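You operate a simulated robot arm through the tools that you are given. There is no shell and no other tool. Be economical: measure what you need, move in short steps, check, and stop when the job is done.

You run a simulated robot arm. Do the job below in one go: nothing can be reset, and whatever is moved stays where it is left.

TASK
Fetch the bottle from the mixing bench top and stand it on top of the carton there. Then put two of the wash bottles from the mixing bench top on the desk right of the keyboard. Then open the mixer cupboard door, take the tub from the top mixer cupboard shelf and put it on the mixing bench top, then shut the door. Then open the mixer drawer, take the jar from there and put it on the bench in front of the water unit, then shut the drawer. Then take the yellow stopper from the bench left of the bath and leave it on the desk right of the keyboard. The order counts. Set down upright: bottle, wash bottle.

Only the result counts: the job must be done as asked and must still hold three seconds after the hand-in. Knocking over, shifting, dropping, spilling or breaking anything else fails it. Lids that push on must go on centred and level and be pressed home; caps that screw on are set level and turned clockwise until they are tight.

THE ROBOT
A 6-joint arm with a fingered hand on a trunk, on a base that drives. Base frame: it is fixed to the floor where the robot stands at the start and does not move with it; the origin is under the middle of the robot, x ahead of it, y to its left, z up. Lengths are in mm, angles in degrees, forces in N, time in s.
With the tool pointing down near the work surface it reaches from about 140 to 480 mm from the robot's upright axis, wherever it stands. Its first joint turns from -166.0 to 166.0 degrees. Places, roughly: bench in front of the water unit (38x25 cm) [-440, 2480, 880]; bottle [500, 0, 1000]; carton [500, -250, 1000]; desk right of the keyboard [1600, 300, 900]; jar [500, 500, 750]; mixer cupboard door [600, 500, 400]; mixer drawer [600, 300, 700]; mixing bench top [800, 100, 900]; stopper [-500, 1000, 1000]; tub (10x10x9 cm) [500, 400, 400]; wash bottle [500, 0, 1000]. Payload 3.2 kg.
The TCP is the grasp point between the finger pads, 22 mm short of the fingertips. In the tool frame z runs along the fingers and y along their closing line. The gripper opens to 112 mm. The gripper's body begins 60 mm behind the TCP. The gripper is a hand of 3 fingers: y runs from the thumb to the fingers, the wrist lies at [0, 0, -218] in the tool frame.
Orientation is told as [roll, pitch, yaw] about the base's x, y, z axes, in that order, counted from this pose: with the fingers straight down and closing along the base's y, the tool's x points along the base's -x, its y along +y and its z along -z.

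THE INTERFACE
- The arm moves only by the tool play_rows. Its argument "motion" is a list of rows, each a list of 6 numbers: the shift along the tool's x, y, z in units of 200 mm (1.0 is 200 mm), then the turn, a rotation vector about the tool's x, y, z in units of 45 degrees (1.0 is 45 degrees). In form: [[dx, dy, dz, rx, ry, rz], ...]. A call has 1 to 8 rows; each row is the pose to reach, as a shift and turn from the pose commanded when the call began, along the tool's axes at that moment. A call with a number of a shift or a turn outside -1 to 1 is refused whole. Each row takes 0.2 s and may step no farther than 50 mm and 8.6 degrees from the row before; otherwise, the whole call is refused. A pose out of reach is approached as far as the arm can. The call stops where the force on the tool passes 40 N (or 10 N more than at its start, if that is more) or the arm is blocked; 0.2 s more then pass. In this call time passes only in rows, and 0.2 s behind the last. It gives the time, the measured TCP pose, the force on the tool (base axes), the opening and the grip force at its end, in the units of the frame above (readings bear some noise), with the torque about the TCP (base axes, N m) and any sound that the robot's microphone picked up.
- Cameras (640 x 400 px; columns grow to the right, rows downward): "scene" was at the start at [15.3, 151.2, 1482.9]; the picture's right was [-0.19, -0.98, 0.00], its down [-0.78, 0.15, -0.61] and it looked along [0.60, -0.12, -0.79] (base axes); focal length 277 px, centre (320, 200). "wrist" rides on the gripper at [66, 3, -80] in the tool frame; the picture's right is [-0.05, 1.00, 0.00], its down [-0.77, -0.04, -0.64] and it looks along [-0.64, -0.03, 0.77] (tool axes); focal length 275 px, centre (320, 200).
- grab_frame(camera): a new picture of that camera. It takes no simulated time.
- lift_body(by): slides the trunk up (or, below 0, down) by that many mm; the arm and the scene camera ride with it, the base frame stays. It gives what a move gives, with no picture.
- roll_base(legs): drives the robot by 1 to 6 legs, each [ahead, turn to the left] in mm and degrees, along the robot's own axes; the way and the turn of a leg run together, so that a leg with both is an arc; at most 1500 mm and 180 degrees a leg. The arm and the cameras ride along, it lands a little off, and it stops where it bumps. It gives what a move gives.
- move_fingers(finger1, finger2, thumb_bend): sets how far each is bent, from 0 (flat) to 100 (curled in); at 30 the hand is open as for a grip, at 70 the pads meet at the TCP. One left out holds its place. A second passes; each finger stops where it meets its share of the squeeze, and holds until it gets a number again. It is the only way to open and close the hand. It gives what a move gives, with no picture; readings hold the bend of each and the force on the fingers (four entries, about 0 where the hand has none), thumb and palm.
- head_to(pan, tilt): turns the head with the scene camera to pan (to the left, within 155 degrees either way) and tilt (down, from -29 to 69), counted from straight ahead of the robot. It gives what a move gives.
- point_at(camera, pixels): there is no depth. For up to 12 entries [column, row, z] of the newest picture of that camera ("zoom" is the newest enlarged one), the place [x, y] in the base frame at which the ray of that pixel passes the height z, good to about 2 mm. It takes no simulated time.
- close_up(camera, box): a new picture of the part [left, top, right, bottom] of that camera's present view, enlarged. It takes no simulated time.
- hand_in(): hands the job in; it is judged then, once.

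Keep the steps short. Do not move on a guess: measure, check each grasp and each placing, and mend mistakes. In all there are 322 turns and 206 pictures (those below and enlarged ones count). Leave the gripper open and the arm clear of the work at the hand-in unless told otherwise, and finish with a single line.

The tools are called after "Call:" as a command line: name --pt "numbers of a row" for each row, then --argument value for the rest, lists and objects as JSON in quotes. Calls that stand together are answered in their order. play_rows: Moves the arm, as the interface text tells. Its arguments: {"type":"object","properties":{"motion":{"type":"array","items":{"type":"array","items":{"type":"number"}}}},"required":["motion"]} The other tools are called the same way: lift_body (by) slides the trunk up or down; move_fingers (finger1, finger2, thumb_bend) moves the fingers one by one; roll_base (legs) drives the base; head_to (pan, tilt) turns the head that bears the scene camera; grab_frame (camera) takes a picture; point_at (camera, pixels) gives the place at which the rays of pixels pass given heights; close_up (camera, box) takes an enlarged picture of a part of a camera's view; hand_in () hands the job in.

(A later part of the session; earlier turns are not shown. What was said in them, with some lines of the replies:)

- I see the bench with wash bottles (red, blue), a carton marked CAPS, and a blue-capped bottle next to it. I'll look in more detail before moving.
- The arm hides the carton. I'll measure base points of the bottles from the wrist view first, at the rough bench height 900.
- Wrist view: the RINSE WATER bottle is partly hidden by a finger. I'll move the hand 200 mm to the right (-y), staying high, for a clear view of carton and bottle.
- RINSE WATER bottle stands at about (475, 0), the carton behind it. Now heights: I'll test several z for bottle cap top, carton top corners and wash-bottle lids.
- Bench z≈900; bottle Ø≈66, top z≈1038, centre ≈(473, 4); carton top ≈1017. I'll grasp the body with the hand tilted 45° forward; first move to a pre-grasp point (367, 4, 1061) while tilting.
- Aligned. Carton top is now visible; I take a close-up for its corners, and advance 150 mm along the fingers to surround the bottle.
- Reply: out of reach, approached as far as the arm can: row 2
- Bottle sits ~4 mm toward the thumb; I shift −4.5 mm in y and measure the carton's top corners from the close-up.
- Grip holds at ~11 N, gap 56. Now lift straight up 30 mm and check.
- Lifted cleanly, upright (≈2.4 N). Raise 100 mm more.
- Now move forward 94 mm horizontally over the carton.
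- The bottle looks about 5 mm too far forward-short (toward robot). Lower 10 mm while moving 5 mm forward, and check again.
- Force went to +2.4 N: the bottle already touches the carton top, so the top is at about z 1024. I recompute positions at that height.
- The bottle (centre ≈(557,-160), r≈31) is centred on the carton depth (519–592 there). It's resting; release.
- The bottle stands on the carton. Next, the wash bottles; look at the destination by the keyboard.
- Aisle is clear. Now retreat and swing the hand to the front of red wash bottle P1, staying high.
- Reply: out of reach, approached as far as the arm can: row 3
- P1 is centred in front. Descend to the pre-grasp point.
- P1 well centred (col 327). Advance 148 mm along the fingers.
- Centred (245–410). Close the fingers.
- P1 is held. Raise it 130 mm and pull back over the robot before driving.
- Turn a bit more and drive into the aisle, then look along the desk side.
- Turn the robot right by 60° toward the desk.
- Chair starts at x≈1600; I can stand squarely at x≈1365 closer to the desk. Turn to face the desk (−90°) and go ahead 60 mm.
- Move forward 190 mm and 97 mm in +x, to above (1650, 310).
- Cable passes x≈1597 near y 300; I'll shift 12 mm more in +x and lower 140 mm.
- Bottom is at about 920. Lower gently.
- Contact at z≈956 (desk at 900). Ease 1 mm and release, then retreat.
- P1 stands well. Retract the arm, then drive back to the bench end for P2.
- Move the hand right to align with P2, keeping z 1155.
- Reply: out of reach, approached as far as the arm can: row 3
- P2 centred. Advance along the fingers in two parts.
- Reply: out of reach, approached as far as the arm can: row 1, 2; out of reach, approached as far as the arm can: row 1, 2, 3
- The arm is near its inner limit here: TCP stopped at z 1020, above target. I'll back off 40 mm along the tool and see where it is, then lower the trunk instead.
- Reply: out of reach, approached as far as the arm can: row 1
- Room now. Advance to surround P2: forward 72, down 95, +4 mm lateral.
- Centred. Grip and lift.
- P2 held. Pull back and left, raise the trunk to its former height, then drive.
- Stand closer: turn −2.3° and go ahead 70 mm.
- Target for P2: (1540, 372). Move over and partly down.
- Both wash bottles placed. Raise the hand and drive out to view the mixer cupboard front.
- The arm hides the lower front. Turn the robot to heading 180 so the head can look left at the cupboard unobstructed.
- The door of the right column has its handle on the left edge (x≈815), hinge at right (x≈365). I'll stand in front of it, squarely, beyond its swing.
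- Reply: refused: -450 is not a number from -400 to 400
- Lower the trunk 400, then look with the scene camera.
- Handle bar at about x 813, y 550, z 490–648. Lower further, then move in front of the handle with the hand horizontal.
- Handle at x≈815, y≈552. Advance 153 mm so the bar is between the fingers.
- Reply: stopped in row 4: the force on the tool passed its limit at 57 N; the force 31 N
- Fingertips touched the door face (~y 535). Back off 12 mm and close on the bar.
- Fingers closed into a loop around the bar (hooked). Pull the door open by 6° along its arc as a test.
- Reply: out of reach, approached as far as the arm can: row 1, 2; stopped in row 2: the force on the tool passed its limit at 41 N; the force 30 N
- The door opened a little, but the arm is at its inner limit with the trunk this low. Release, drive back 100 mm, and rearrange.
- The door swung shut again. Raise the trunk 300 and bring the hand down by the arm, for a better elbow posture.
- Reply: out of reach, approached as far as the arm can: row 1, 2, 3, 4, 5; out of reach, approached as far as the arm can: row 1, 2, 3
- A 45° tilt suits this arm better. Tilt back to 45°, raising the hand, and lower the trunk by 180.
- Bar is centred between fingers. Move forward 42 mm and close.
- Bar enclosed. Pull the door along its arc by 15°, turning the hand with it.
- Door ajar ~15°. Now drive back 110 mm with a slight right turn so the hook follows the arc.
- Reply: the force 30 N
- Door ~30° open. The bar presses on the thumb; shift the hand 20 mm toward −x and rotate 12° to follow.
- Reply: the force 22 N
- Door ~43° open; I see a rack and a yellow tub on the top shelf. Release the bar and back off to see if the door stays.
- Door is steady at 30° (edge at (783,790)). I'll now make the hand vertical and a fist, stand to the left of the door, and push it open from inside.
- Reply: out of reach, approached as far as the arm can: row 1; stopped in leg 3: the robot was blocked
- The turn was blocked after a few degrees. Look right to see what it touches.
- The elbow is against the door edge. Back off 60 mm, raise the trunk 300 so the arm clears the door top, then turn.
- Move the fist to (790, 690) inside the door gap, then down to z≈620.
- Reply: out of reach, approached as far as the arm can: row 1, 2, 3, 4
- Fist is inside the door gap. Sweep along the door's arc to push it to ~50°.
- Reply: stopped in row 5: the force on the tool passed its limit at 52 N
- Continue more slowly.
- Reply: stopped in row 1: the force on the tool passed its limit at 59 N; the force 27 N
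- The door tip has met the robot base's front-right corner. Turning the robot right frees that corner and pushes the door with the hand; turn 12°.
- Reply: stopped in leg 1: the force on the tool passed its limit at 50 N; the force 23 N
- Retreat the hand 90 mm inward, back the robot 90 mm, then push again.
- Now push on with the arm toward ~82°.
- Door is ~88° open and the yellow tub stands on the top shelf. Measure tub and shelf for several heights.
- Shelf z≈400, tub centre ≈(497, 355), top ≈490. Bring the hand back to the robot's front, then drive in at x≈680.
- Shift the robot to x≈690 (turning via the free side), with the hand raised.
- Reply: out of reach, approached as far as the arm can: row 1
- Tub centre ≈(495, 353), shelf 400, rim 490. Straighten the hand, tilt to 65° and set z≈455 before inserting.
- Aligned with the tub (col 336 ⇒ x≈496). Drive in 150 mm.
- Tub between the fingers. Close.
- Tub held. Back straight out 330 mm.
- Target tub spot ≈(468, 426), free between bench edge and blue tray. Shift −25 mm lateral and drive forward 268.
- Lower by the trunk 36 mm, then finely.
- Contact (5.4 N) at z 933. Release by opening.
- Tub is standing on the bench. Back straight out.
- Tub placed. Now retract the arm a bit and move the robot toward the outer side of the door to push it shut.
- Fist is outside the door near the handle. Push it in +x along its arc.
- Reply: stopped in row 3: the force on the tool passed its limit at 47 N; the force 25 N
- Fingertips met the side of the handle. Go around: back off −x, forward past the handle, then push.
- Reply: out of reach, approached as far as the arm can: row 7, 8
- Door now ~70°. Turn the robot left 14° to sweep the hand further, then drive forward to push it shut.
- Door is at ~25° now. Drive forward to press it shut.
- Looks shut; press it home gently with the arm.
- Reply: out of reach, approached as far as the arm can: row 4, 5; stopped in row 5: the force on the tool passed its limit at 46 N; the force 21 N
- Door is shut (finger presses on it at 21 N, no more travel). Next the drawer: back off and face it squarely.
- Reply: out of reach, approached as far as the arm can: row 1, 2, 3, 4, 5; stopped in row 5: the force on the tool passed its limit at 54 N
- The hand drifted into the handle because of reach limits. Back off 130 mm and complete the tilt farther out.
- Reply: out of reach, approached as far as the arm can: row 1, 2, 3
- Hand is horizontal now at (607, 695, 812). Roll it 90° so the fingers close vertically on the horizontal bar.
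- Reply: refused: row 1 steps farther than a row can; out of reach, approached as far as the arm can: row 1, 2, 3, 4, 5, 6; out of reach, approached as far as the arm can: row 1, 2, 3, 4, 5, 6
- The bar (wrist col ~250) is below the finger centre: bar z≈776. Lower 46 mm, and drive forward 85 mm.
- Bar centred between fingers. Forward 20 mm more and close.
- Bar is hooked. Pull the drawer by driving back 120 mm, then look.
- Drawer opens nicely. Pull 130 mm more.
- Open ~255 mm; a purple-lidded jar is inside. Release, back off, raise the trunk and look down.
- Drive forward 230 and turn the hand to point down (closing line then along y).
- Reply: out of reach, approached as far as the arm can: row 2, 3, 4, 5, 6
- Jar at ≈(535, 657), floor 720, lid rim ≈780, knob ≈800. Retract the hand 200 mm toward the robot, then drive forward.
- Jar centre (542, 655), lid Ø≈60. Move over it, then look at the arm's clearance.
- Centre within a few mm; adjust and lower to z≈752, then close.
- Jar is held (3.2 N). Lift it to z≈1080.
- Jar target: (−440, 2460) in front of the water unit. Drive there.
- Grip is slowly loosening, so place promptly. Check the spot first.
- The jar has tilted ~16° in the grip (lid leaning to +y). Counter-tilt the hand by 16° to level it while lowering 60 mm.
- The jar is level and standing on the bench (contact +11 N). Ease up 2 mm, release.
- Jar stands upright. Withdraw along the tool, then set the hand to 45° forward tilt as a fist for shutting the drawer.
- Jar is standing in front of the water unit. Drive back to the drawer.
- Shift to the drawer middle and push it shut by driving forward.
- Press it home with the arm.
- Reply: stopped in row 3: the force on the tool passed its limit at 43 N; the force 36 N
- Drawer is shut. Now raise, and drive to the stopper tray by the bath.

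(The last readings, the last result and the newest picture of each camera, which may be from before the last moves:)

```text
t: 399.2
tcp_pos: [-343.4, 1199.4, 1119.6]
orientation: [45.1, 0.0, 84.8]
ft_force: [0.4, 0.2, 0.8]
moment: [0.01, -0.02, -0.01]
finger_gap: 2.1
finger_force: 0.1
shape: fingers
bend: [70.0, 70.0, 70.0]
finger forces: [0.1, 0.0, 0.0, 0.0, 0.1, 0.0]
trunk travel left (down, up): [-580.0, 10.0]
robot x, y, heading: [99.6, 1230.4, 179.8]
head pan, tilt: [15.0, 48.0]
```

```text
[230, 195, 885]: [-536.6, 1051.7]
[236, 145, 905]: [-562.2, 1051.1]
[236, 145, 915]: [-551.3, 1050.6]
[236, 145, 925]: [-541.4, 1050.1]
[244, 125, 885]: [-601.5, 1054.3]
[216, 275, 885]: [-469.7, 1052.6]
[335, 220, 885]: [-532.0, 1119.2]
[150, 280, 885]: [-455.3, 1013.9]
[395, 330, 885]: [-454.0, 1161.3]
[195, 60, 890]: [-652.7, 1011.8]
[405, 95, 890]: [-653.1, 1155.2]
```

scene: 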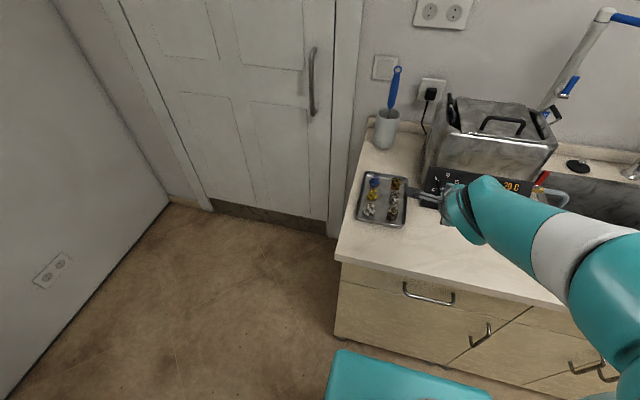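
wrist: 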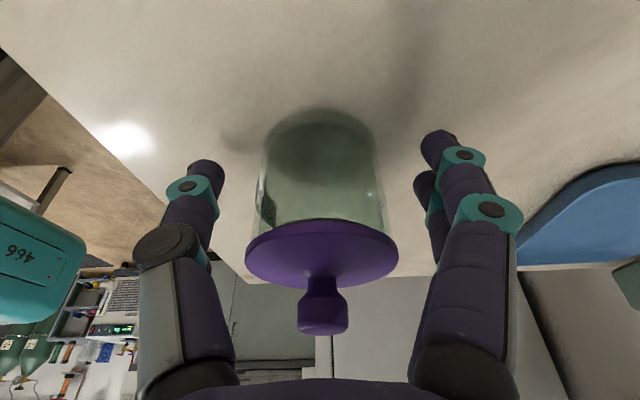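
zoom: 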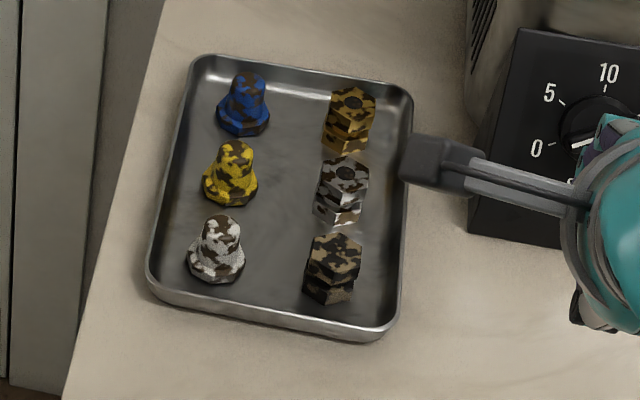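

Yellow stopper (left column, middle) at ≈(−551, 1051), top ≈915. Reposition the robot in line with it.

Call:
roll_base --legs '[[0, 80], [168, 0], [0, -80], [138, 0]]'

Call:
play_rows --pt "0 0 0 0.17 0 0" --pt "0 0 0 0.34 0 0" --pt "0 0 0 0.51 0 0" --pt "0 0 0 0.68 0 0" --pt "0 0 0 0.85 0 0" --pt "0 0 0 1 0 0"

Call:
move_fingers --finger1 48 --finger2 48 --thumb_bend 48

Call:
grab_frame --camera "wrist"

```text
t: 408.5
tcp_pos: [-512.9, 1042.1, 1118.9]
orientation: [45.1, -0.1, 84.1]
ft_force: [0.0, 0.4, 0.0]
moment: [0.02, -0.03, 0.0]
finger_gap: 2.4
finger_force: 0.1
shape: fingers
bend: [70.0, 70.0, 70.0]
finger forces: [0.0, 0.1, 0.1, 0.0, 0.1, 0.1]
trunk travel left (down, up): [-580.0, 10.0]
robot x, y, heading: [-69.2, 1065.4, 178.9]
head pan, tilt: [15.0, 48.0]
```

```text
t: 409.9
tcp_pos: [-512.8, 1044.0, 1119.3]
orientation: [0.0, -0.2, 84.1]
ft_force: [0.6, -0.2, 0.4]
moment: [0.01, 0.02, -0.04]
finger_gap: 2.4
finger_force: 0.0
shape: fingers
bend: [70.0, 70.0, 70.0]
finger forces: [0.1, 0.1, 0.1, 0.0, 0.1, 0.0]
trunk travel left (down, up): [-580.0, 10.0]
robot x, y, heading: [-68.3, 1062.9, 179.0]
head pan, tilt: [15.0, 48.0]
```

```text
t: 410.9
tcp_pos: [-512.1, 1042.2, 1120.0]
orientation: [0.2, 0.0, 84.1]
ft_force: [0.1, 0.1, -0.1]
moment: [-0.02, -0.01, 0.0]
finger_gap: 60.3
finger_force: 0.0
shape: fingers
bend: [48.0, 48.0, 48.0]
finger forces: [0.1, 0.0, 0.1, 0.0, 0.0, 0.1]
trunk travel left (down, up): [-580.0, 10.0]
robot x, y, heading: [-72.8, 1067.3, 179.4]
head pan, tilt: [15.0, 48.0]
```

```text
26 pictures are left
```

wrist: 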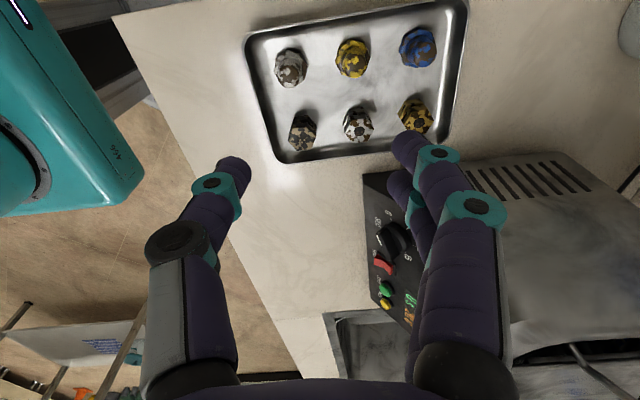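

Call:
point_at --camera "wrist" --pixels '[[350, 63, 915], [353, 52, 888], [420, 42, 888], [291, 64, 888], [357, 118, 888], [416, 112, 888]]'

```text
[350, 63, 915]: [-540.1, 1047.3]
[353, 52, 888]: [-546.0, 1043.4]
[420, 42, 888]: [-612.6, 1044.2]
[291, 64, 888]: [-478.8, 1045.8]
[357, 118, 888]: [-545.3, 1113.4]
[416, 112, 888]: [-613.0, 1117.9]
```

Yellow stopper at (−544, 1045). Move over and lower 150 mm, then check.

Call:
play_rows --pt "0 0.16 0.1 0 0 0" --pt "0 0.16 0.34 0 0 0" --pt "0 0.16 0.56 0 0 0" --pt "0 0.16 0.75 0 0 0"

Call:
grab_frame --camera "wrist"

```text
t: 411.9
tcp_pos: [-546.6, 1047.8, 970.2]
orientation: [0.1, -0.1, 84.1]
ft_force: [0.3, -0.9, 0.2]
moment: [-0.01, 0.0, 0.0]
finger_gap: 60.4
finger_force: 0.0
shape: fingers
bend: [48.0, 48.0, 48.0]
finger forces: [0.0, 0.0, 0.1, 0.0, 0.0, 0.0]
trunk travel left (down, up): [-580.0, 10.0]
robot x, y, heading: [-71.7, 1064.6, 178.9]
head pan, tilt: [15.0, 48.0]
```

```text
25 pictures are left
```

wrist: 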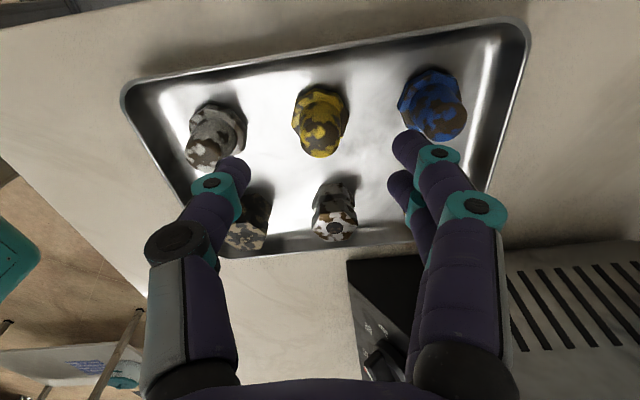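

Call:
point_at --camera "wrist" --pixels '[[323, 138, 915], [323, 138, 920], [320, 108, 888], [448, 122, 915], [201, 152, 915], [334, 225, 910]]'

```text
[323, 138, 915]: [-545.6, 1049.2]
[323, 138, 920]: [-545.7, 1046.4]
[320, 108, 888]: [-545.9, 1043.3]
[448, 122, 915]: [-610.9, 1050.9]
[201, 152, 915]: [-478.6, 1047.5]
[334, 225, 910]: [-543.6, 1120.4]
```

Aligned. Narrow the fingers a little and lower to z≈911.

Call:
move_fingers --finger1 52 --finger2 52 --thumb_bend 52

Call:
play_rows --pt "0 0 0.15 0 0 0" --pt "0 0 0.25 0 0 0" --pt "0 0 0.29 0 0 0"

Call:
grab_frame --camera "wrist"

```text
t: 412.9
tcp_pos: [-543.9, 1048.1, 970.3]
orientation: [0.0, -0.2, 84.1]
ft_force: [0.1, 0.5, 0.6]
moment: [-0.02, 0.0, 0.01]
finger_gap: 50.3
finger_force: 0.0
shape: fingers
bend: [52.0, 52.0, 52.0]
finger forces: [0.1, 0.0, 0.0, 0.0, 0.0, 0.0]
trunk travel left (down, up): [-580.0, 10.0]
robot x, y, heading: [-73.1, 1068.4, 179.1]
head pan, tilt: [15.0, 48.0]
```

```text
t: 413.7
tcp_pos: [-544.7, 1047.1, 912.1]
orientation: [0.0, -0.1, 84.1]
ft_force: [-0.1, 0.0, -0.2]
moment: [0.01, -0.01, 0.01]
finger_gap: 49.6
finger_force: 0.2
shape: fingers
bend: [52.0, 52.0, 52.0]
finger forces: [0.0, 0.1, 0.0, 0.0, 0.1, 0.1]
trunk travel left (down, up): [-580.0, 10.0]
robot x, y, heading: [-69.6, 1066.8, 178.9]
head pan, tilt: [15.0, 48.0]
```

```text
24 pictures are left
```

wrist: 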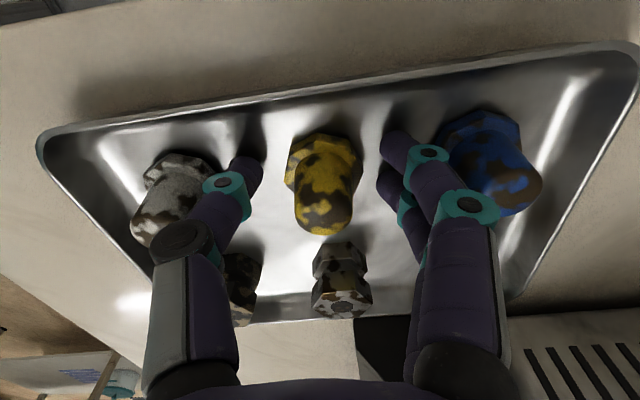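

Call:
play_rows --pt "0 0 0.015 0 0 0"

Call:
move_fingers --finger1 72 --finger2 72 --thumb_bend 72

Call:
play_rows --pt "0 0 -0.1 0 0 0" --pt "0 0 -0.3 0 0 0" --pt "0 0 -0.5 0 0 0"

Call:
grab_frame --camera "wrist"

```text
t: 414.1
tcp_pos: [-543.6, 1047.2, 911.0]
orientation: [0.4, -0.1, 84.0]
ft_force: [-0.8, 1.7, 24.7]
moment: [-0.03, -0.57, 0.05]
finger_gap: 50.1
finger_force: 12.1
shape: fingers
bend: [52.0, 52.0, 53.0]
finger forces: [1.9, 1.7, 0.0, 0.0, 20.8, 0.0]
trunk travel left (down, up): [-580.0, 10.0]
robot x, y, heading: [-73.2, 1066.9, 179.0]
head pan, tilt: [15.0, 48.0]
```

```text
t: 415.1
tcp_pos: [-543.2, 1047.5, 909.9]
orientation: [0.2, -0.2, 84.1]
ft_force: [1.1, 0.5, 13.1]
moment: [-0.04, -0.4, 0.03]
finger_gap: 25.9
finger_force: 20.7
shape: fingers
bend: [66.0, 64.0, 65.0]
finger forces: [6.4, 8.1, 0.0, 0.0, 27.5, 0.1]
trunk travel left (down, up): [-580.0, 10.0]
robot x, y, heading: [-74.4, 1066.2, 179.0]
head pan, tilt: [15.0, 48.0]
```

```text
t: 415.9
tcp_pos: [-542.3, 1048.5, 1007.1]
orientation: [0.1, -0.1, 84.1]
ft_force: [0.2, 0.0, -0.8]
moment: [0.0, 0.0, -0.03]
finger_gap: 26.0
finger_force: 14.5
shape: fingers
bend: [66.0, 64.0, 65.0]
finger forces: [6.7, 8.0, 0.0, 0.1, 14.0, 0.0]
trunk travel left (down, up): [-580.0, 10.0]
robot x, y, heading: [-71.9, 1065.8, 179.0]
head pan, tilt: [15.0, 48.0]
```

```text
23 pictures are left
```

wrist: 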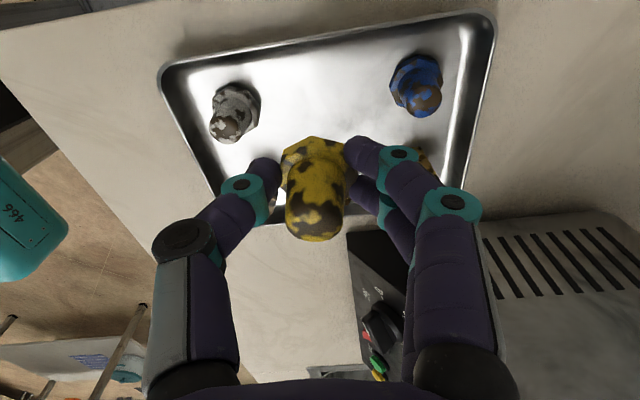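

Yellow stopper held; neighbours untouched. Raise, retract, and roll the hand back to its standard orientation.

Call:
play_rows --pt "0 -0.05 -0.2 0 0 0" --pt "0 -0.2 -0.4 0 0 0" --pt "0 -0.4 -0.57 0 0 0" --pt "0 -0.5 -0.57 0 0 0"

Call:
play_rows --pt "0 0 0 0 0 -0.18" --pt "0 0 0 0 0 -0.36" --pt "0 0 0 0 0 -0.54" --pt "0 0 0 0 0 -0.72" --pt "0 0 0 0 0 -0.9" --pt "0 0 0 0 0 -1"

Call:
play_rows --pt "0 0 0 0 0 -0.18" --pt "0 0 0 0 0 -0.36" --pt "0 0 0 0 0 -0.54" --pt "0 0 0 0 0 -0.72" --pt "0 0 0 0 0 -0.9" --pt "0 0 0 0 0 -1"

Call:
roll_base --legs '[[-250, 0], [0, -179]]'

Call:
grab_frame --camera "wrist"

```text
refused: row 3 steps farther than a row can; nothing moved
```

```text
t: 417.3
tcp_pos: [-543.3, 1047.3, 1008.1]
orientation: [0.0, -0.2, 129.2]
ft_force: [1.0, -0.4, 0.2]
moment: [0.0, 0.03, 0.0]
finger_gap: 25.8
finger_force: 14.0
shape: fingers
bend: [66.0, 64.0, 65.0]
finger forces: [6.7, 8.0, 0.0, 0.1, 13.9, 0.1]
trunk travel left (down, up): [-580.0, 10.0]
robot x, y, heading: [-73.2, 1067.9, 179.0]
head pan, tilt: [15.0, 48.0]
```

```text
t: 418.7
tcp_pos: [-544.5, 1046.9, 1008.8]
orientation: [-0.2, -0.1, 174.2]
ft_force: [-0.9, -0.4, -0.5]
moment: [-0.03, -0.02, -0.01]
finger_gap: 25.8
finger_force: 13.7
shape: fingers
bend: [66.0, 64.0, 65.0]
finger forces: [6.7, 8.1, 0.0, 0.0, 13.8, 0.0]
trunk travel left (down, up): [-580.0, 10.0]
robot x, y, heading: [-71.4, 1066.1, 179.1]
head pan, tilt: [15.0, 48.0]
```

```text
t: 427.9
tcp_pos: [652.0, 1076.1, 1008.6]
orientation: [-0.1, -0.1, -6.5]
ft_force: [-0.9, -0.1, 0.0]
moment: [-0.01, -0.01, -0.01]
finger_gap: 25.4
finger_force: 13.7
shape: fingers
bend: [66.0, 64.0, 65.0]
finger forces: [6.1, 7.9, 0.0, 0.0, 13.6, 0.0]
trunk travel left (down, up): [-580.0, 10.0]
robot x, y, heading: [177.4, 1060.9, -1.7]
head pan, tilt: [15.0, 48.0]
```

```text
22 pictures are left
```

wrist: 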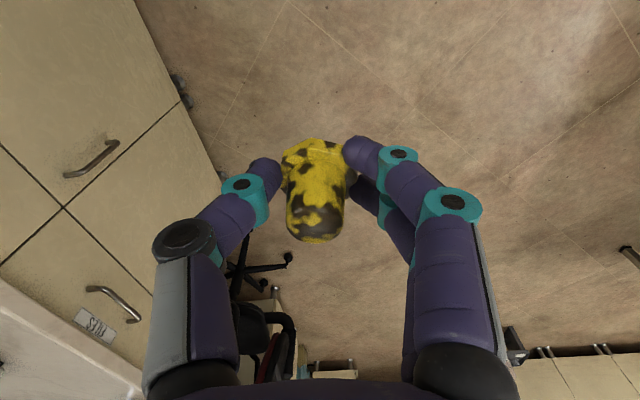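

The raise call was refused but nothing was touched. Raise and retract now, then drive to the desk.

Call:
play_rows --pt "0.1 0 -0.15 0 0 0" --pt "0.22 0 -0.3 0 0 0" --pt "0.36 0 -0.45 0 0 0" --pt "0.5 0 -0.57 0 0 0"

Call:
roll_base --legs '[[1170, 0], [0, -88.5]]'

Call:
head_to --pan 15 --tilt 45

Call:
grab_frame --camera "scene"

```text
t: 428.9
tcp_pos: [551.6, 1085.0, 1123.8]
orientation: [-0.1, -0.1, -6.5]
ft_force: [0.0, -0.1, 0.2]
moment: [0.0, -0.03, 0.04]
finger_gap: 25.4
finger_force: 13.8
shape: fingers
bend: [66.0, 64.0, 65.0]
finger forces: [6.4, 8.0, 0.0, 0.1, 13.4, 0.1]
trunk travel left (down, up): [-580.0, 10.0]
robot x, y, heading: [181.4, 1062.4, -1.5]
head pan, tilt: [15.0, 48.0]
```

```text
t: 438.6
tcp_pos: [1402.9, 664.9, 1123.6]
orientation: [0.0, -0.1, -92.9]
ft_force: [0.4, 0.3, -1.2]
moment: [-0.01, 0.0, 0.02]
finger_gap: 25.5
finger_force: 13.7
shape: fingers
bend: [67.0, 64.0, 65.0]
finger forces: [6.2, 8.0, 0.1, 0.0, 13.3, 0.0]
trunk travel left (down, up): [-580.0, 10.0]
robot x, y, heading: [1357.7, 1039.3, -88.3]
head pan, tilt: [15.0, 48.0]
```

```text
t: 439.2
tcp_pos: [1402.4, 664.4, 1122.0]
orientation: [-0.1, -0.1, -92.9]
ft_force: [-0.3, 0.2, 0.3]
moment: [0.0, 0.01, -0.02]
finger_gap: 24.9
finger_force: 14.3
shape: fingers
bend: [67.0, 64.0, 65.0]
finger forces: [6.1, 8.1, 0.0, 0.1, 13.4, 0.1]
trunk travel left (down, up): [-580.0, 10.0]
robot x, y, heading: [1360.0, 1034.6, -88.2]
head pan, tilt: [15.0, 45.0]
```

```text
21 pictures are left
```

scene: 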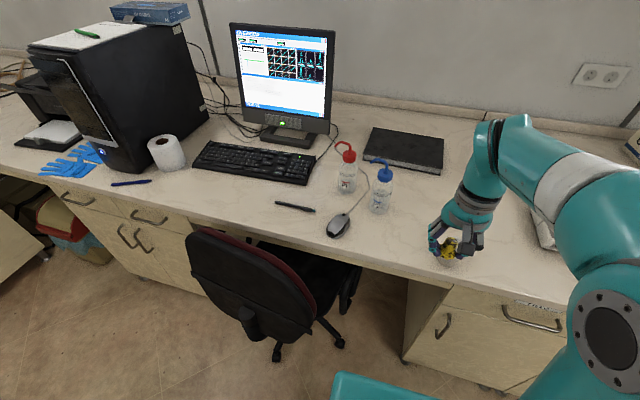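

Call:
point_at --camera "scene" --pixels '[[380, 212, 900], [346, 192, 900], [338, 236, 905], [350, 214, 902], [395, 262, 900], [318, 240, 900], [308, 185, 905], [360, 225, 900], [315, 155, 905]]'

Call:
close_up --camera "scene" --box '[280, 120, 440, 260]'

```text
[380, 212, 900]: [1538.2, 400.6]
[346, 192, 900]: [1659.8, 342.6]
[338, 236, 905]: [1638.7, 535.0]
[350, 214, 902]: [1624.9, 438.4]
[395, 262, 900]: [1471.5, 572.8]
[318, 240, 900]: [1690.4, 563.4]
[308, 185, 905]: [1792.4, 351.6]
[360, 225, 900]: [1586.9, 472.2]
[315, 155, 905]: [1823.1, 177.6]
```

```text
2.86 times, centred on (360, 190) of scene
```

zoom: 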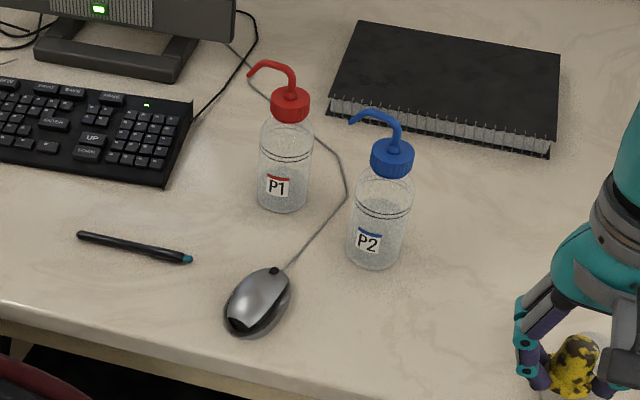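

Chosen spot: (1585, 415), right of the cable, in front of P2/P1. Drive 195 mm closer, then move over with a 25° tilt.

Call:
roll_base --legs '[[195, 0]]'

Call:
play_rows --pt "-0.055 0.22 0 0 -0.14 0" --pt "-0.11 0.44 0 0 -0.28 0" --pt "-0.17 0.67 0 0 -0.42 0" --pt "-0.23 0.9 0 0 -0.556 0"

Call:
grab_frame --camera "scene"

```text
t: 440.8
tcp_pos: [1411.9, 466.5, 1123.2]
orientation: [-0.1, -0.1, -92.7]
ft_force: [1.1, 0.7, -0.8]
moment: [-0.01, 0.02, 0.01]
finger_gap: 25.3
finger_force: 13.8
shape: fingers
bend: [67.0, 64.0, 65.0]
finger forces: [6.1, 8.0, 0.0, 0.0, 13.4, 0.0]
trunk travel left (down, up): [-580.0, 10.0]
robot x, y, heading: [1363.3, 840.5, -88.0]
head pan, tilt: [15.0, 45.0]
```

```text
t: 441.8
tcp_pos: [1590.3, 412.5, 1121.1]
orientation: [-0.3, -25.1, -92.7]
ft_force: [0.4, 0.5, 0.4]
moment: [-0.02, 0.02, 0.0]
finger_gap: 25.2
finger_force: 13.7
shape: fingers
bend: [67.0, 64.0, 65.0]
finger forces: [6.2, 8.2, 0.0, 0.1, 13.4, 0.0]
trunk travel left (down, up): [-580.0, 10.0]
robot x, y, heading: [1363.9, 838.4, -87.8]
head pan, tilt: [15.0, 45.0]
```

```text
19 pictures are left
```

scene: 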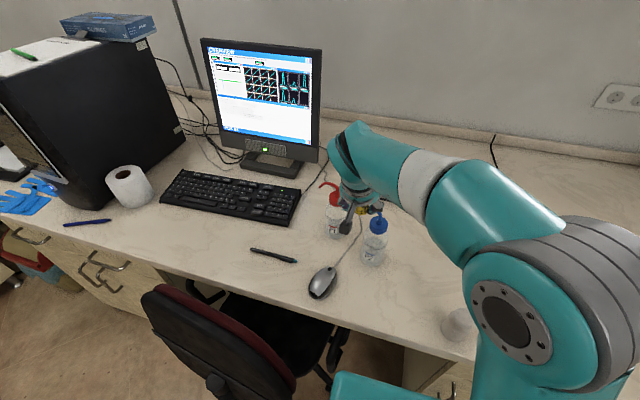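

Call:
point_at --camera "scene" --pixels '[[373, 265, 900], [333, 237, 900], [338, 265, 902], [350, 240, 902], [327, 275, 910], [355, 262, 900]]'

Call:
play_rows --pt "0.1 -0.01 0.22 0 0 0" --pt "0.2 -0.02 0.44 0 0 0" --pt "0.28 -0.02 0.61 0 0 0"

Call:
grab_frame --camera "wrist"

Call:
close_up --camera "scene" --box '[270, 150, 450, 310]'

```text
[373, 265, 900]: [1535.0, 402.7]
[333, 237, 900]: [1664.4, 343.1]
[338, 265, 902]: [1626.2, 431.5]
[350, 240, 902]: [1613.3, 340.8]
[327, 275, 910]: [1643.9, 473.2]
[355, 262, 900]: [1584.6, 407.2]
```

```text
t: 442.6
tcp_pos: [1585.0, 415.4, 987.4]
orientation: [0.0, -25.1, -92.7]
ft_force: [-0.2, 0.7, 0.2]
moment: [0.01, -0.01, 0.0]
finger_gap: 24.6
finger_force: 13.4
shape: fingers
bend: [67.0, 64.0, 65.0]
finger forces: [5.8, 8.4, 0.0, 0.0, 12.9, 0.1]
trunk travel left (down, up): [-580.0, 10.0]
robot x, y, heading: [1361.2, 842.7, -88.1]
head pan, tilt: [15.0, 45.0]
```

```text
18 pictures are left
```

wrist: 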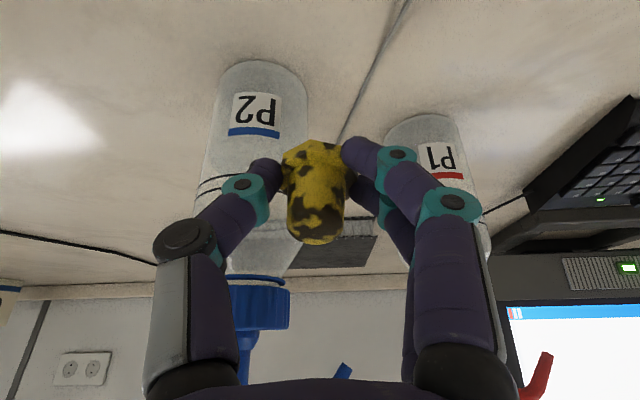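

```text
2.50 times, centred on (360, 230) of scene
```

zoom: 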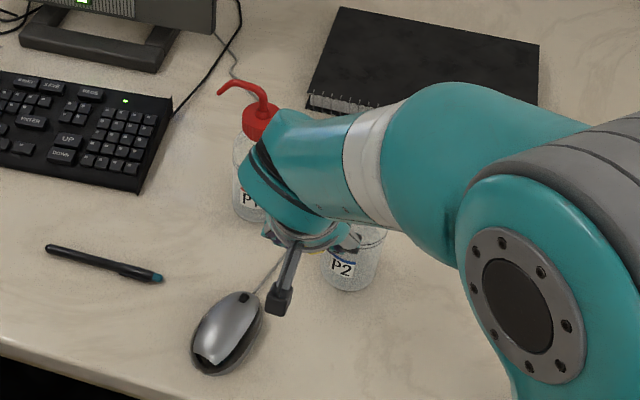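

Call:
play_rows --pt "0.05 0 0.11 0 0 0" --pt "0.1 0 0.21 0 0 0" --pt "0.116 0 0.249 0 0 0"

Call:
play_rows --pt "0.0063 0 0.0136 0 0 0"

Call:
grab_frame --camera "wrist"

```text
t: 443.4
tcp_pos: [1582.9, 412.8, 933.3]
orientation: [0.0, -25.0, -92.6]
ft_force: [-0.3, -0.3, -0.3]
moment: [0.01, -0.04, 0.0]
finger_gap: 24.2
finger_force: 13.2
shape: fingers
bend: [67.0, 64.0, 65.0]
finger forces: [5.5, 8.4, 0.0, 0.0, 12.5, 0.0]
trunk travel left (down, up): [-580.0, 10.0]
robot x, y, heading: [1364.9, 838.2, -88.0]
head pan, tilt: [15.0, 45.0]
```

```text
t: 443.8
tcp_pos: [1583.5, 413.0, 929.9]
orientation: [-0.1, -25.1, -92.7]
ft_force: [1.1, 1.1, -0.7]
moment: [0.02, 0.01, -0.01]
finger_gap: 24.3
finger_force: 13.0
shape: fingers
bend: [67.0, 64.0, 65.0]
finger forces: [5.6, 8.4, 0.1, 0.0, 12.4, 0.1]
trunk travel left (down, up): [-580.0, 10.0]
robot x, y, heading: [1362.6, 841.5, -87.6]
head pan, tilt: [15.0, 45.0]
```

```text
16 pictures are left
```

wrist: 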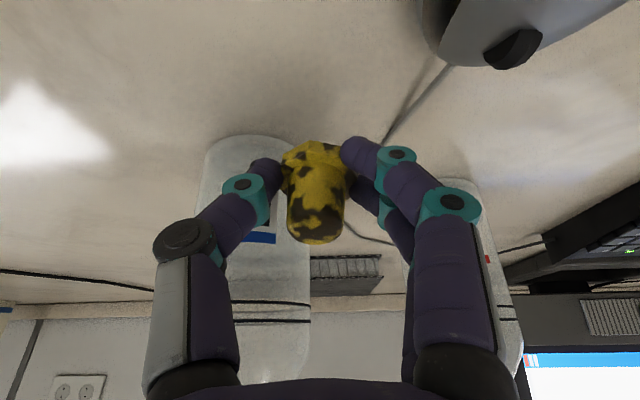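

P2 is close to the thumb; shift 7 mm +x and 7 mm toward me, then lower to contact.

Call:
play_rows --pt "0.032 0.035 -0.015 0 0 0" --pt "0.038 0.035 -0.0014 0 0 0"

Call:
play_rows --pt "0.0063 0 0.0136 0 0 0"

Call:
play_rows --pt "0.0042 0 0.009 0 0 0"

```text
t: 444.4
tcp_pos: [1591.7, 420.0, 927.0]
orientation: [-0.2, -25.1, -92.7]
ft_force: [-0.3, 0.8, 0.8]
moment: [0.02, 0.0, -0.01]
finger_gap: 24.3
finger_force: 13.7
shape: fingers
bend: [67.0, 64.0, 65.0]
finger forces: [5.5, 8.3, 0.0, 0.0, 12.6, 0.0]
trunk travel left (down, up): [-580.0, 10.0]
robot x, y, heading: [1362.1, 839.7, -88.0]
head pan, tilt: [15.0, 45.0]
```

```text
t: 444.8
tcp_pos: [1593.0, 419.8, 924.7]
orientation: [-0.1, -25.0, -92.7]
ft_force: [0.3, 0.2, -0.4]
moment: [-0.03, 0.0, 0.02]
finger_gap: 24.4
finger_force: 13.3
shape: fingers
bend: [67.0, 64.0, 65.0]
finger forces: [5.5, 8.4, 0.1, 0.0, 12.5, 0.0]
trunk travel left (down, up): [-580.0, 10.0]
robot x, y, heading: [1364.8, 841.6, -87.8]
head pan, tilt: [15.0, 45.0]
```

```text
t: 445.2
tcp_pos: [1591.3, 419.7, 922.7]
orientation: [-0.2, -25.1, -92.6]
ft_force: [0.7, 0.0, 0.1]
moment: [0.03, -0.01, 0.02]
finger_gap: 24.3
finger_force: 13.5
shape: fingers
bend: [67.0, 64.0, 65.0]
finger forces: [5.5, 8.4, 0.0, 0.0, 12.3, 0.1]
trunk travel left (down, up): [-580.0, 10.0]
robot x, y, heading: [1364.1, 842.0, -87.9]
head pan, tilt: [15.0, 45.0]
```

Call:
play_rows --pt "0.0042 0 0.009 0 0 0"

Call:
play_rows --pt "0.0042 0 0.009 0 0 0"

Call:
close_up --camera "wrist" --box '[180, 80, 480, 270]'

```text
t: 445.6
tcp_pos: [1592.5, 419.4, 920.5]
orientation: [-0.1, -25.1, -92.7]
ft_force: [0.2, 0.6, -0.6]
moment: [0.0, -0.02, -0.01]
finger_gap: 24.2
finger_force: 13.1
shape: fingers
bend: [67.0, 64.0, 65.0]
finger forces: [5.5, 8.5, 0.0, 0.0, 12.4, 0.0]
trunk travel left (down, up): [-580.0, 10.0]
robot x, y, heading: [1362.4, 836.7, -87.9]
head pan, tilt: [15.0, 45.0]
```

```text
t: 446.0
tcp_pos: [1591.0, 419.2, 918.0]
orientation: [-0.2, -25.0, -92.6]
ft_force: [-0.3, -0.3, 0.1]
moment: [-0.01, 0.01, -0.01]
finger_gap: 24.5
finger_force: 13.4
shape: fingers
bend: [67.0, 64.0, 65.0]
finger forces: [5.5, 8.4, 0.0, 0.0, 12.5, 0.0]
trunk travel left (down, up): [-580.0, 10.0]
robot x, y, heading: [1363.9, 835.7, -87.6]
head pan, tilt: [15.0, 45.0]
```

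```text
2.11 times, centred on (330, 175) of wrist
```

zoom: 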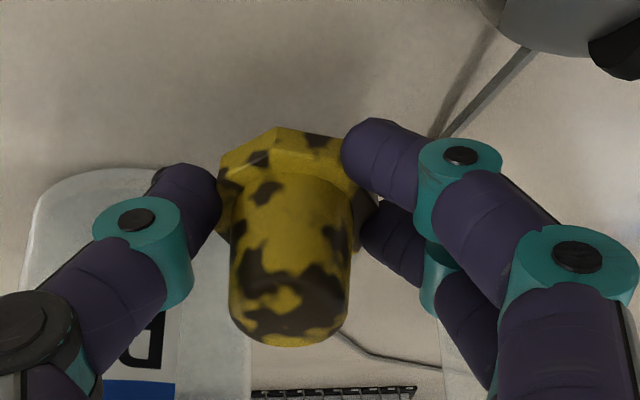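

Call:
play_rows --pt "0.0042 0 0.009 0 0 0"

Call:
play_rows --pt "0.0042 0 0.009 0 0 0"

```text
t: 446.4
tcp_pos: [1591.6, 419.3, 916.3]
orientation: [-0.3, -25.1, -92.6]
ft_force: [0.0, 0.1, -0.5]
moment: [-0.01, 0.01, 0.03]
finger_gap: 24.2
finger_force: 13.3
shape: fingers
bend: [67.0, 64.0, 65.0]
finger forces: [5.5, 8.4, 0.1, 0.1, 12.4, 0.0]
trunk travel left (down, up): [-580.0, 10.0]
robot x, y, heading: [1362.3, 835.4, -88.2]
head pan, tilt: [15.0, 45.0]
```

```text
t: 446.8
tcp_pos: [1590.6, 419.4, 915.0]
orientation: [-0.1, -25.0, -92.7]
ft_force: [-0.1, 1.0, -0.6]
moment: [-0.01, 0.02, 0.02]
finger_gap: 24.4
finger_force: 12.7
shape: fingers
bend: [67.0, 64.0, 65.0]
finger forces: [5.5, 8.4, 0.0, 0.0, 12.5, 0.0]
trunk travel left (down, up): [-580.0, 10.0]
robot x, y, heading: [1364.9, 835.1, -88.0]
head pan, tilt: [15.0, 45.0]
```

Call:
play_rows --pt "0.0063 0 0.0136 0 0 0"

Call:
play_rows --pt "0.0063 0 0.0136 0 0 0"

Call:
close_up --camera "scene" --box '[290, 180, 410, 300]'

```text
t: 447.2
tcp_pos: [1591.5, 420.1, 911.6]
orientation: [-0.2, -25.1, -92.6]
ft_force: [-0.8, 0.0, -0.7]
moment: [-0.01, 0.0, 0.02]
finger_gap: 24.1
finger_force: 13.3
shape: fingers
bend: [67.0, 64.0, 65.0]
finger forces: [5.5, 8.5, 0.0, 0.0, 12.4, 0.0]
trunk travel left (down, up): [-580.0, 10.0]
robot x, y, heading: [1359.4, 839.2, -87.8]
head pan, tilt: [15.0, 45.0]
```

```text
t: 447.6
tcp_pos: [1591.7, 419.8, 907.9]
orientation: [-0.2, -25.1, -92.7]
ft_force: [0.5, 0.2, -0.1]
moment: [-0.01, 0.01, 0.05]
finger_gap: 24.4
finger_force: 13.7
shape: fingers
bend: [67.0, 64.0, 65.0]
finger forces: [5.5, 8.3, 0.0, 0.0, 12.5, 0.1]
trunk travel left (down, up): [-580.0, 10.0]
robot x, y, heading: [1365.5, 839.7, -88.0]
head pan, tilt: [15.0, 45.0]
```

```text
3.33 times, centred on (350, 240) of scene
```

zoom: 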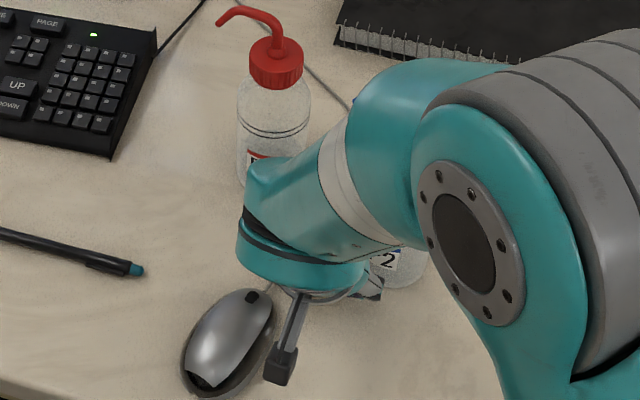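

Call:
play_rows --pt "0.0063 0 0.0136 0 0 0"

Call:
play_rows --pt "0.0042 0 0.009 0 0 0"

Call:
close_up --camera "wrist" --box '[180, 60, 480, 250]'

```text
t: 448.0
tcp_pos: [1591.3, 418.9, 908.0]
orientation: [0.0, -25.3, -92.8]
ft_force: [2.2, -3.1, 11.9]
moment: [-0.07, -0.23, -0.03]
finger_gap: 24.2
finger_force: 19.6
shape: fingers
bend: [70.0, 64.0, 65.0]
finger forces: [17.5, 8.1, 0.0, 0.0, 12.7, 0.0]
trunk travel left (down, up): [-580.0, 10.0]
robot x, y, heading: [1365.4, 839.0, -87.9]
head pan, tilt: [15.0, 45.0]
```

```text
t: 448.4
tcp_pos: [1592.0, 419.6, 906.7]
orientation: [0.1, -25.3, -92.7]
ft_force: [5.2, -7.2, 25.0]
moment: [-0.2, -0.49, -0.08]
finger_gap: 24.0
finger_force: 26.1
shape: fingers
bend: [72.0, 64.0, 65.0]
finger forces: [31.4, 8.2, 0.1, 0.1, 12.7, 0.0]
trunk travel left (down, up): [-580.0, 10.0]
robot x, y, heading: [1364.6, 837.5, -88.0]
head pan, tilt: [15.0, 45.0]
```

```text
2.11 times, centred on (330, 155) of wrist
```

zoom: 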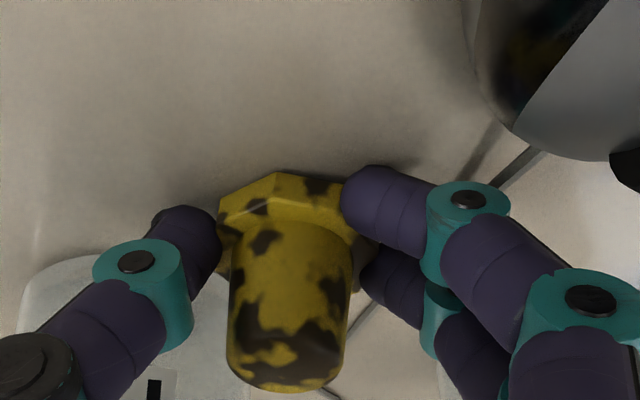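

A fingertip touches the desk; ease up 3 mm and release gently.

Call:
play_rows --pt "-0.0068 0 -0.0145 0 0 0"

Call:
move_fingers --finger1 58 --finger2 58 --thumb_bend 60

Call:
grab_frame --camera "wrist"

```text
t: 448.8
tcp_pos: [1591.8, 419.6, 907.8]
orientation: [-0.3, -25.1, -92.6]
ft_force: [3.3, -4.2, 13.2]
moment: [-0.05, -0.25, -0.07]
finger_gap: 24.8
finger_force: 20.4
shape: fingers
bend: [71.0, 64.0, 65.0]
finger forces: [19.1, 8.4, 0.0, 0.0, 12.5, 0.0]
trunk travel left (down, up): [-580.0, 10.0]
robot x, y, heading: [1362.5, 839.2, -87.8]
head pan, tilt: [15.0, 45.0]
```

```text
t: 449.8
tcp_pos: [1590.3, 421.0, 908.0]
orientation: [-0.1, -25.1, -92.7]
ft_force: [-1.9, 1.6, 14.9]
moment: [0.07, -0.21, 0.03]
finger_gap: 24.8
finger_force: 9.3
shape: fingers
bend: [69.0, 57.0, 59.0]
finger forces: [16.8, 0.0, 0.0, 0.0, 1.6, 0.1]
trunk travel left (down, up): [-580.0, 10.0]
robot x, y, heading: [1368.5, 842.3, -87.9]
head pan, tilt: [15.0, 45.0]
```

```text
12 pictures are left
```

wrist: 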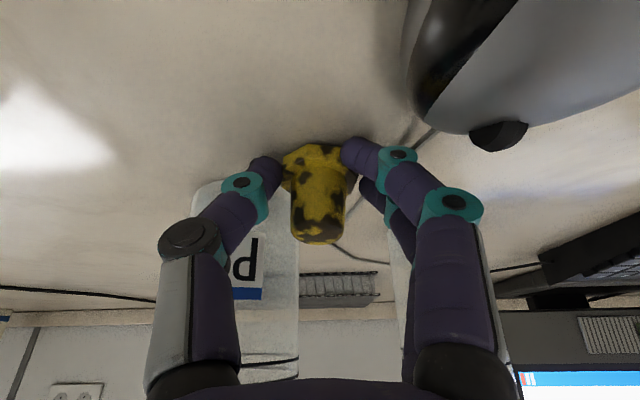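

Call:
play_rows --pt "-0.0127 0 -0.0272 0 0 0"

Call:
move_fingers --finger1 56 --finger2 56 --thumb_bend 58

Call:
grab_frame --camera "wrist"

```text
t: 450.2
tcp_pos: [1590.2, 418.7, 911.8]
orientation: [-0.1, -25.0, -92.6]
ft_force: [0.3, 0.1, -0.5]
moment: [0.01, 0.01, 0.01]
finger_gap: 30.9
finger_force: 0.1
shape: fingers
bend: [57.0, 57.0, 60.0]
finger forces: [0.0, 0.1, 0.0, 0.1, 0.0, 0.0]
trunk travel left (down, up): [-580.0, 10.0]
robot x, y, heading: [1362.3, 837.3, -87.7]
head pan, tilt: [15.0, 45.0]
```

```text
t: 451.2
tcp_pos: [1591.2, 419.8, 913.5]
orientation: [-0.2, -25.1, -92.7]
ft_force: [0.1, 0.0, 0.1]
moment: [0.02, -0.03, 0.02]
finger_gap: 36.2
finger_force: 0.1
shape: fingers
bend: [56.0, 56.0, 57.0]
finger forces: [0.0, 0.1, 0.1, 0.0, 0.1, 0.1]
trunk travel left (down, up): [-580.0, 10.0]
robot x, y, heading: [1364.3, 841.6, -88.1]
head pan, tilt: [15.0, 45.0]
```

```text
11 pictures are left
```

wrist: 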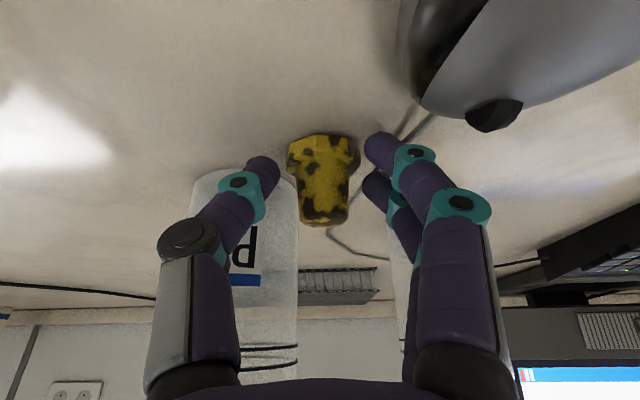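

Stopper stands free. Withdraw straight up, then back.

Call:
play_rows --pt "-0.05 0 -0.108 0 0 0" --pt "-0.12 0 -0.26 0 0 0" --pt "-0.2 0 -0.43 0 0 0" --pt "-0.28 0 -0.6 0 0 0" --pt "-0.36 0 -0.77 0 0 0"

Call:
move_fingers --finger1 30 --finger2 30 --thumb_bend 30

Call:
roll_base --legs '[[-200, 0]]'

Call:
close_up --camera "scene" --box '[260, 120, 460, 280]'

```text
t: 452.4
tcp_pos: [1591.7, 420.8, 1082.8]
orientation: [-0.2, -25.1, -92.5]
ft_force: [-0.5, -0.3, -1.0]
moment: [-0.02, -0.03, -0.01]
finger_gap: 36.3
finger_force: 0.0
shape: fingers
bend: [56.0, 56.0, 57.0]
finger forces: [0.0, 0.0, 0.0, 0.0, 0.0, 0.0]
trunk travel left (down, up): [-580.0, 10.0]
robot x, y, heading: [1366.9, 841.1, -87.8]
head pan, tilt: [15.0, 45.0]
```

```text
t: 453.4
tcp_pos: [1591.8, 420.7, 1082.8]
orientation: [-0.1, -25.1, -92.7]
ft_force: [0.7, 0.0, 0.6]
moment: [-0.01, -0.01, -0.02]
finger_gap: 110.9
finger_force: 0.0
shape: fingers
bend: [30.0, 30.0, 30.0]
finger forces: [0.1, 0.0, 0.0, 0.0, 0.0, 0.0]
trunk travel left (down, up): [-580.0, 10.0]
robot x, y, heading: [1365.1, 838.0, -87.9]
head pan, tilt: [15.0, 45.0]
```

```text
t: 455.0
tcp_pos: [1583.3, 620.2, 1083.9]
orientation: [0.0, -25.2, -92.9]
ft_force: [-0.1, 0.4, 0.0]
moment: [0.0, 0.02, 0.01]
finger_gap: 111.1
finger_force: 0.1
shape: fingers
bend: [30.0, 30.0, 30.0]
finger forces: [0.0, 0.0, 0.0, 0.0, 0.1, 0.0]
trunk travel left (down, up): [-580.0, 10.0]
robot x, y, heading: [1353.8, 1038.8, -88.2]
head pan, tilt: [15.0, 45.0]
```

```text
2.50 times, centred on (360, 200) of scene
```

zoom: 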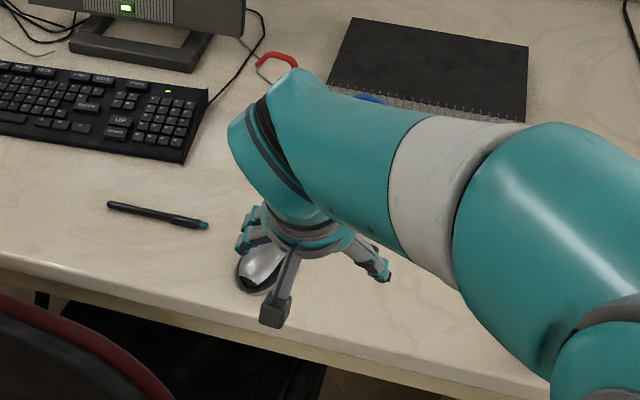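

Drive back further and turn so the head can check everything.

Call:
roll_base --legs '[[-300, 0], [0, -90]]'

Call:
head_to --pan 105 --tilt 35

Call:
close_up --camera "scene" --box '[160, 80, 480, 280]'

```text
t: 460.8
tcp_pos: [930.8, 1104.6, 1083.0]
orientation: [0.0, -25.1, 178.2]
ft_force: [-0.1, 0.3, -0.2]
moment: [0.01, 0.03, 0.0]
finger_gap: 110.9
finger_force: 0.1
shape: fingers
bend: [30.0, 30.0, 30.0]
finger forces: [0.1, 0.1, 0.1, 0.0, 0.0, 0.1]
trunk travel left (down, up): [-580.0, 10.0]
robot x, y, heading: [1343.4, 1336.9, -176.9]
head pan, tilt: [15.0, 45.0]
```

```text
t: 462.5
tcp_pos: [930.4, 1103.4, 1083.6]
orientation: [-0.2, -25.1, 178.2]
ft_force: [-0.1, 0.1, -0.2]
moment: [0.0, -0.01, 0.04]
finger_gap: 111.0
finger_force: 0.0
shape: fingers
bend: [30.0, 30.0, 30.0]
finger forces: [0.0, 0.1, 0.0, 0.0, 0.1, 0.0]
trunk travel left (down, up): [-580.0, 10.0]
robot x, y, heading: [1348.9, 1344.0, -177.1]
head pan, tilt: [105.0, 35.0]
```

```text
2.00 times, centred on (320, 180) of scene
```

zoom: 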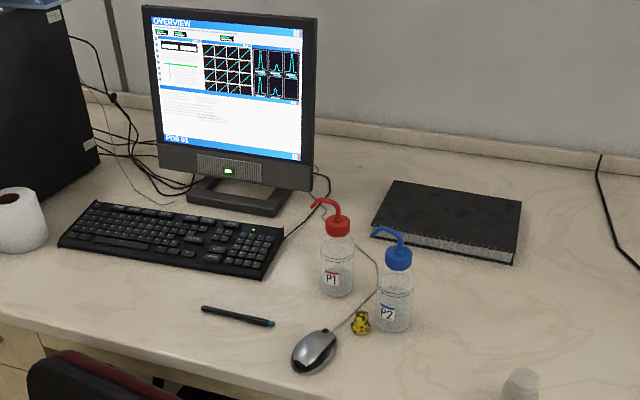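

Desk is right: P1, P2 upright and the stopper beside them. Check the mixing bench and the stopper tray.

Call:
head_to --pan 50 --tilt 28

Call:
grab_frame --camera "scene"

Call:
head_to --pan -10 --tilt 20

Call:
grab_frame --camera "scene"

```text
t: 463.7
tcp_pos: [931.3, 1105.3, 1083.5]
orientation: [-0.1, -25.1, 178.2]
ft_force: [-0.2, -0.5, -0.4]
moment: [-0.01, 0.0, 0.01]
finger_gap: 111.5
finger_force: 0.0
shape: fingers
bend: [30.0, 30.0, 30.0]
finger forces: [0.0, 0.0, 0.0, 0.0, 0.0, 0.1]
trunk travel left (down, up): [-580.0, 10.0]
robot x, y, heading: [1348.0, 1338.8, -176.8]
head pan, tilt: [50.0, 28.0]
```

```text
8 pictures are left
```

scene: 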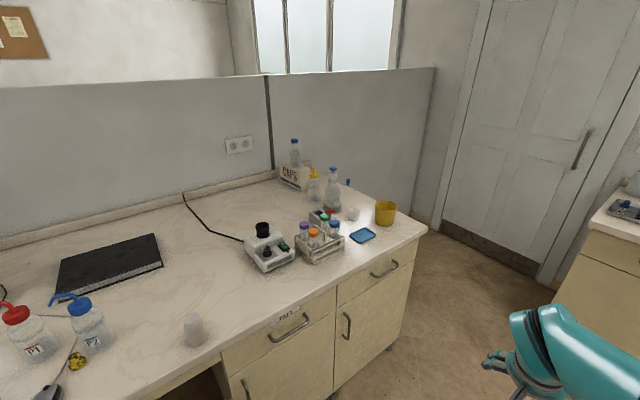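

```text
t: 465.0
tcp_pos: [931.9, 1104.0, 1081.4]
orientation: [-0.2, -25.1, 178.2]
ft_force: [-0.8, 0.5, 0.0]
moment: [-0.02, 0.0, -0.01]
finger_gap: 111.1
finger_force: 0.0
shape: fingers
bend: [30.0, 30.0, 30.0]
finger forces: [0.0, 0.2, 0.0, 0.1, 0.1, 0.0]
trunk travel left (down, up): [-580.0, 10.0]
robot x, y, heading: [1344.0, 1338.6, -176.8]
head pan, tilt: [-10.0, 20.0]
```

```text
7 pictures are left
```

scene: 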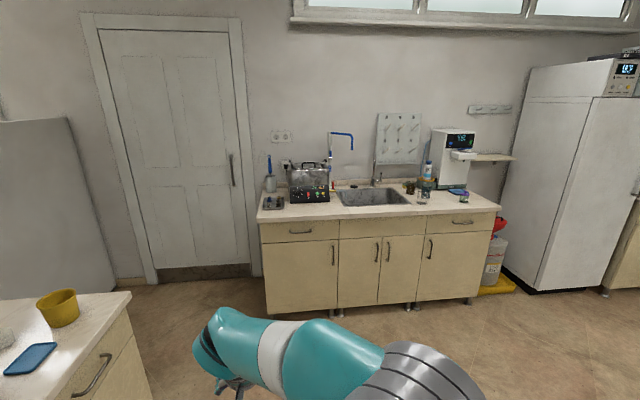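

Call:
close_up --camera "scene" --box '[250, 170, 350, 230]'

Call:
head_to --pan 50 --tilt 28

Call:
close_up --camera "scene" --box '[220, 120, 460, 380]'

```text
6.40 times, centred on (300, 200) of scene
```

zoom: 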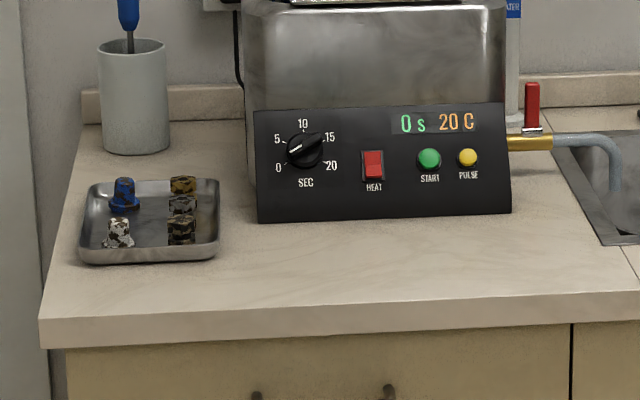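

```text
t: 466.3
tcp_pos: [930.3, 1104.1, 1081.5]
orientation: [-0.3, -25.1, 178.2]
ft_force: [-0.1, -0.6, -1.1]
moment: [0.0, 0.01, 0.02]
finger_gap: 111.3
finger_force: 0.1
shape: fingers
bend: [30.0, 30.0, 30.0]
finger forces: [0.0, 0.1, 0.0, 0.1, 0.0, 0.0]
trunk travel left (down, up): [-580.0, 10.0]
robot x, y, heading: [1346.4, 1342.5, -177.1]
head pan, tilt: [50.0, 28.0]
```

```text
1.54 times, centred on (340, 250) of scene
```

zoom: 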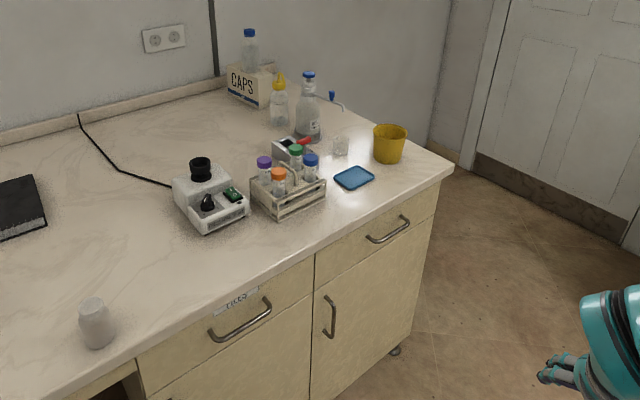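

Everything checks out: the bottle is on the carton, the tub is on the bench, the door and drawer are shut, and the tray is undisturbed. The hand is open and the arm is clear, so I'll hand in.

Call:
hand_in

```text
The job is handed in.
```

All five steps were done in order and the job is handed in: bottle on the carton, wash bottles P1 and P2 right of the keyboard, tub on the mixing bench with the door shut, jar in front of the water unit with the drawer shut, and yellow stopper right of the keyboard.
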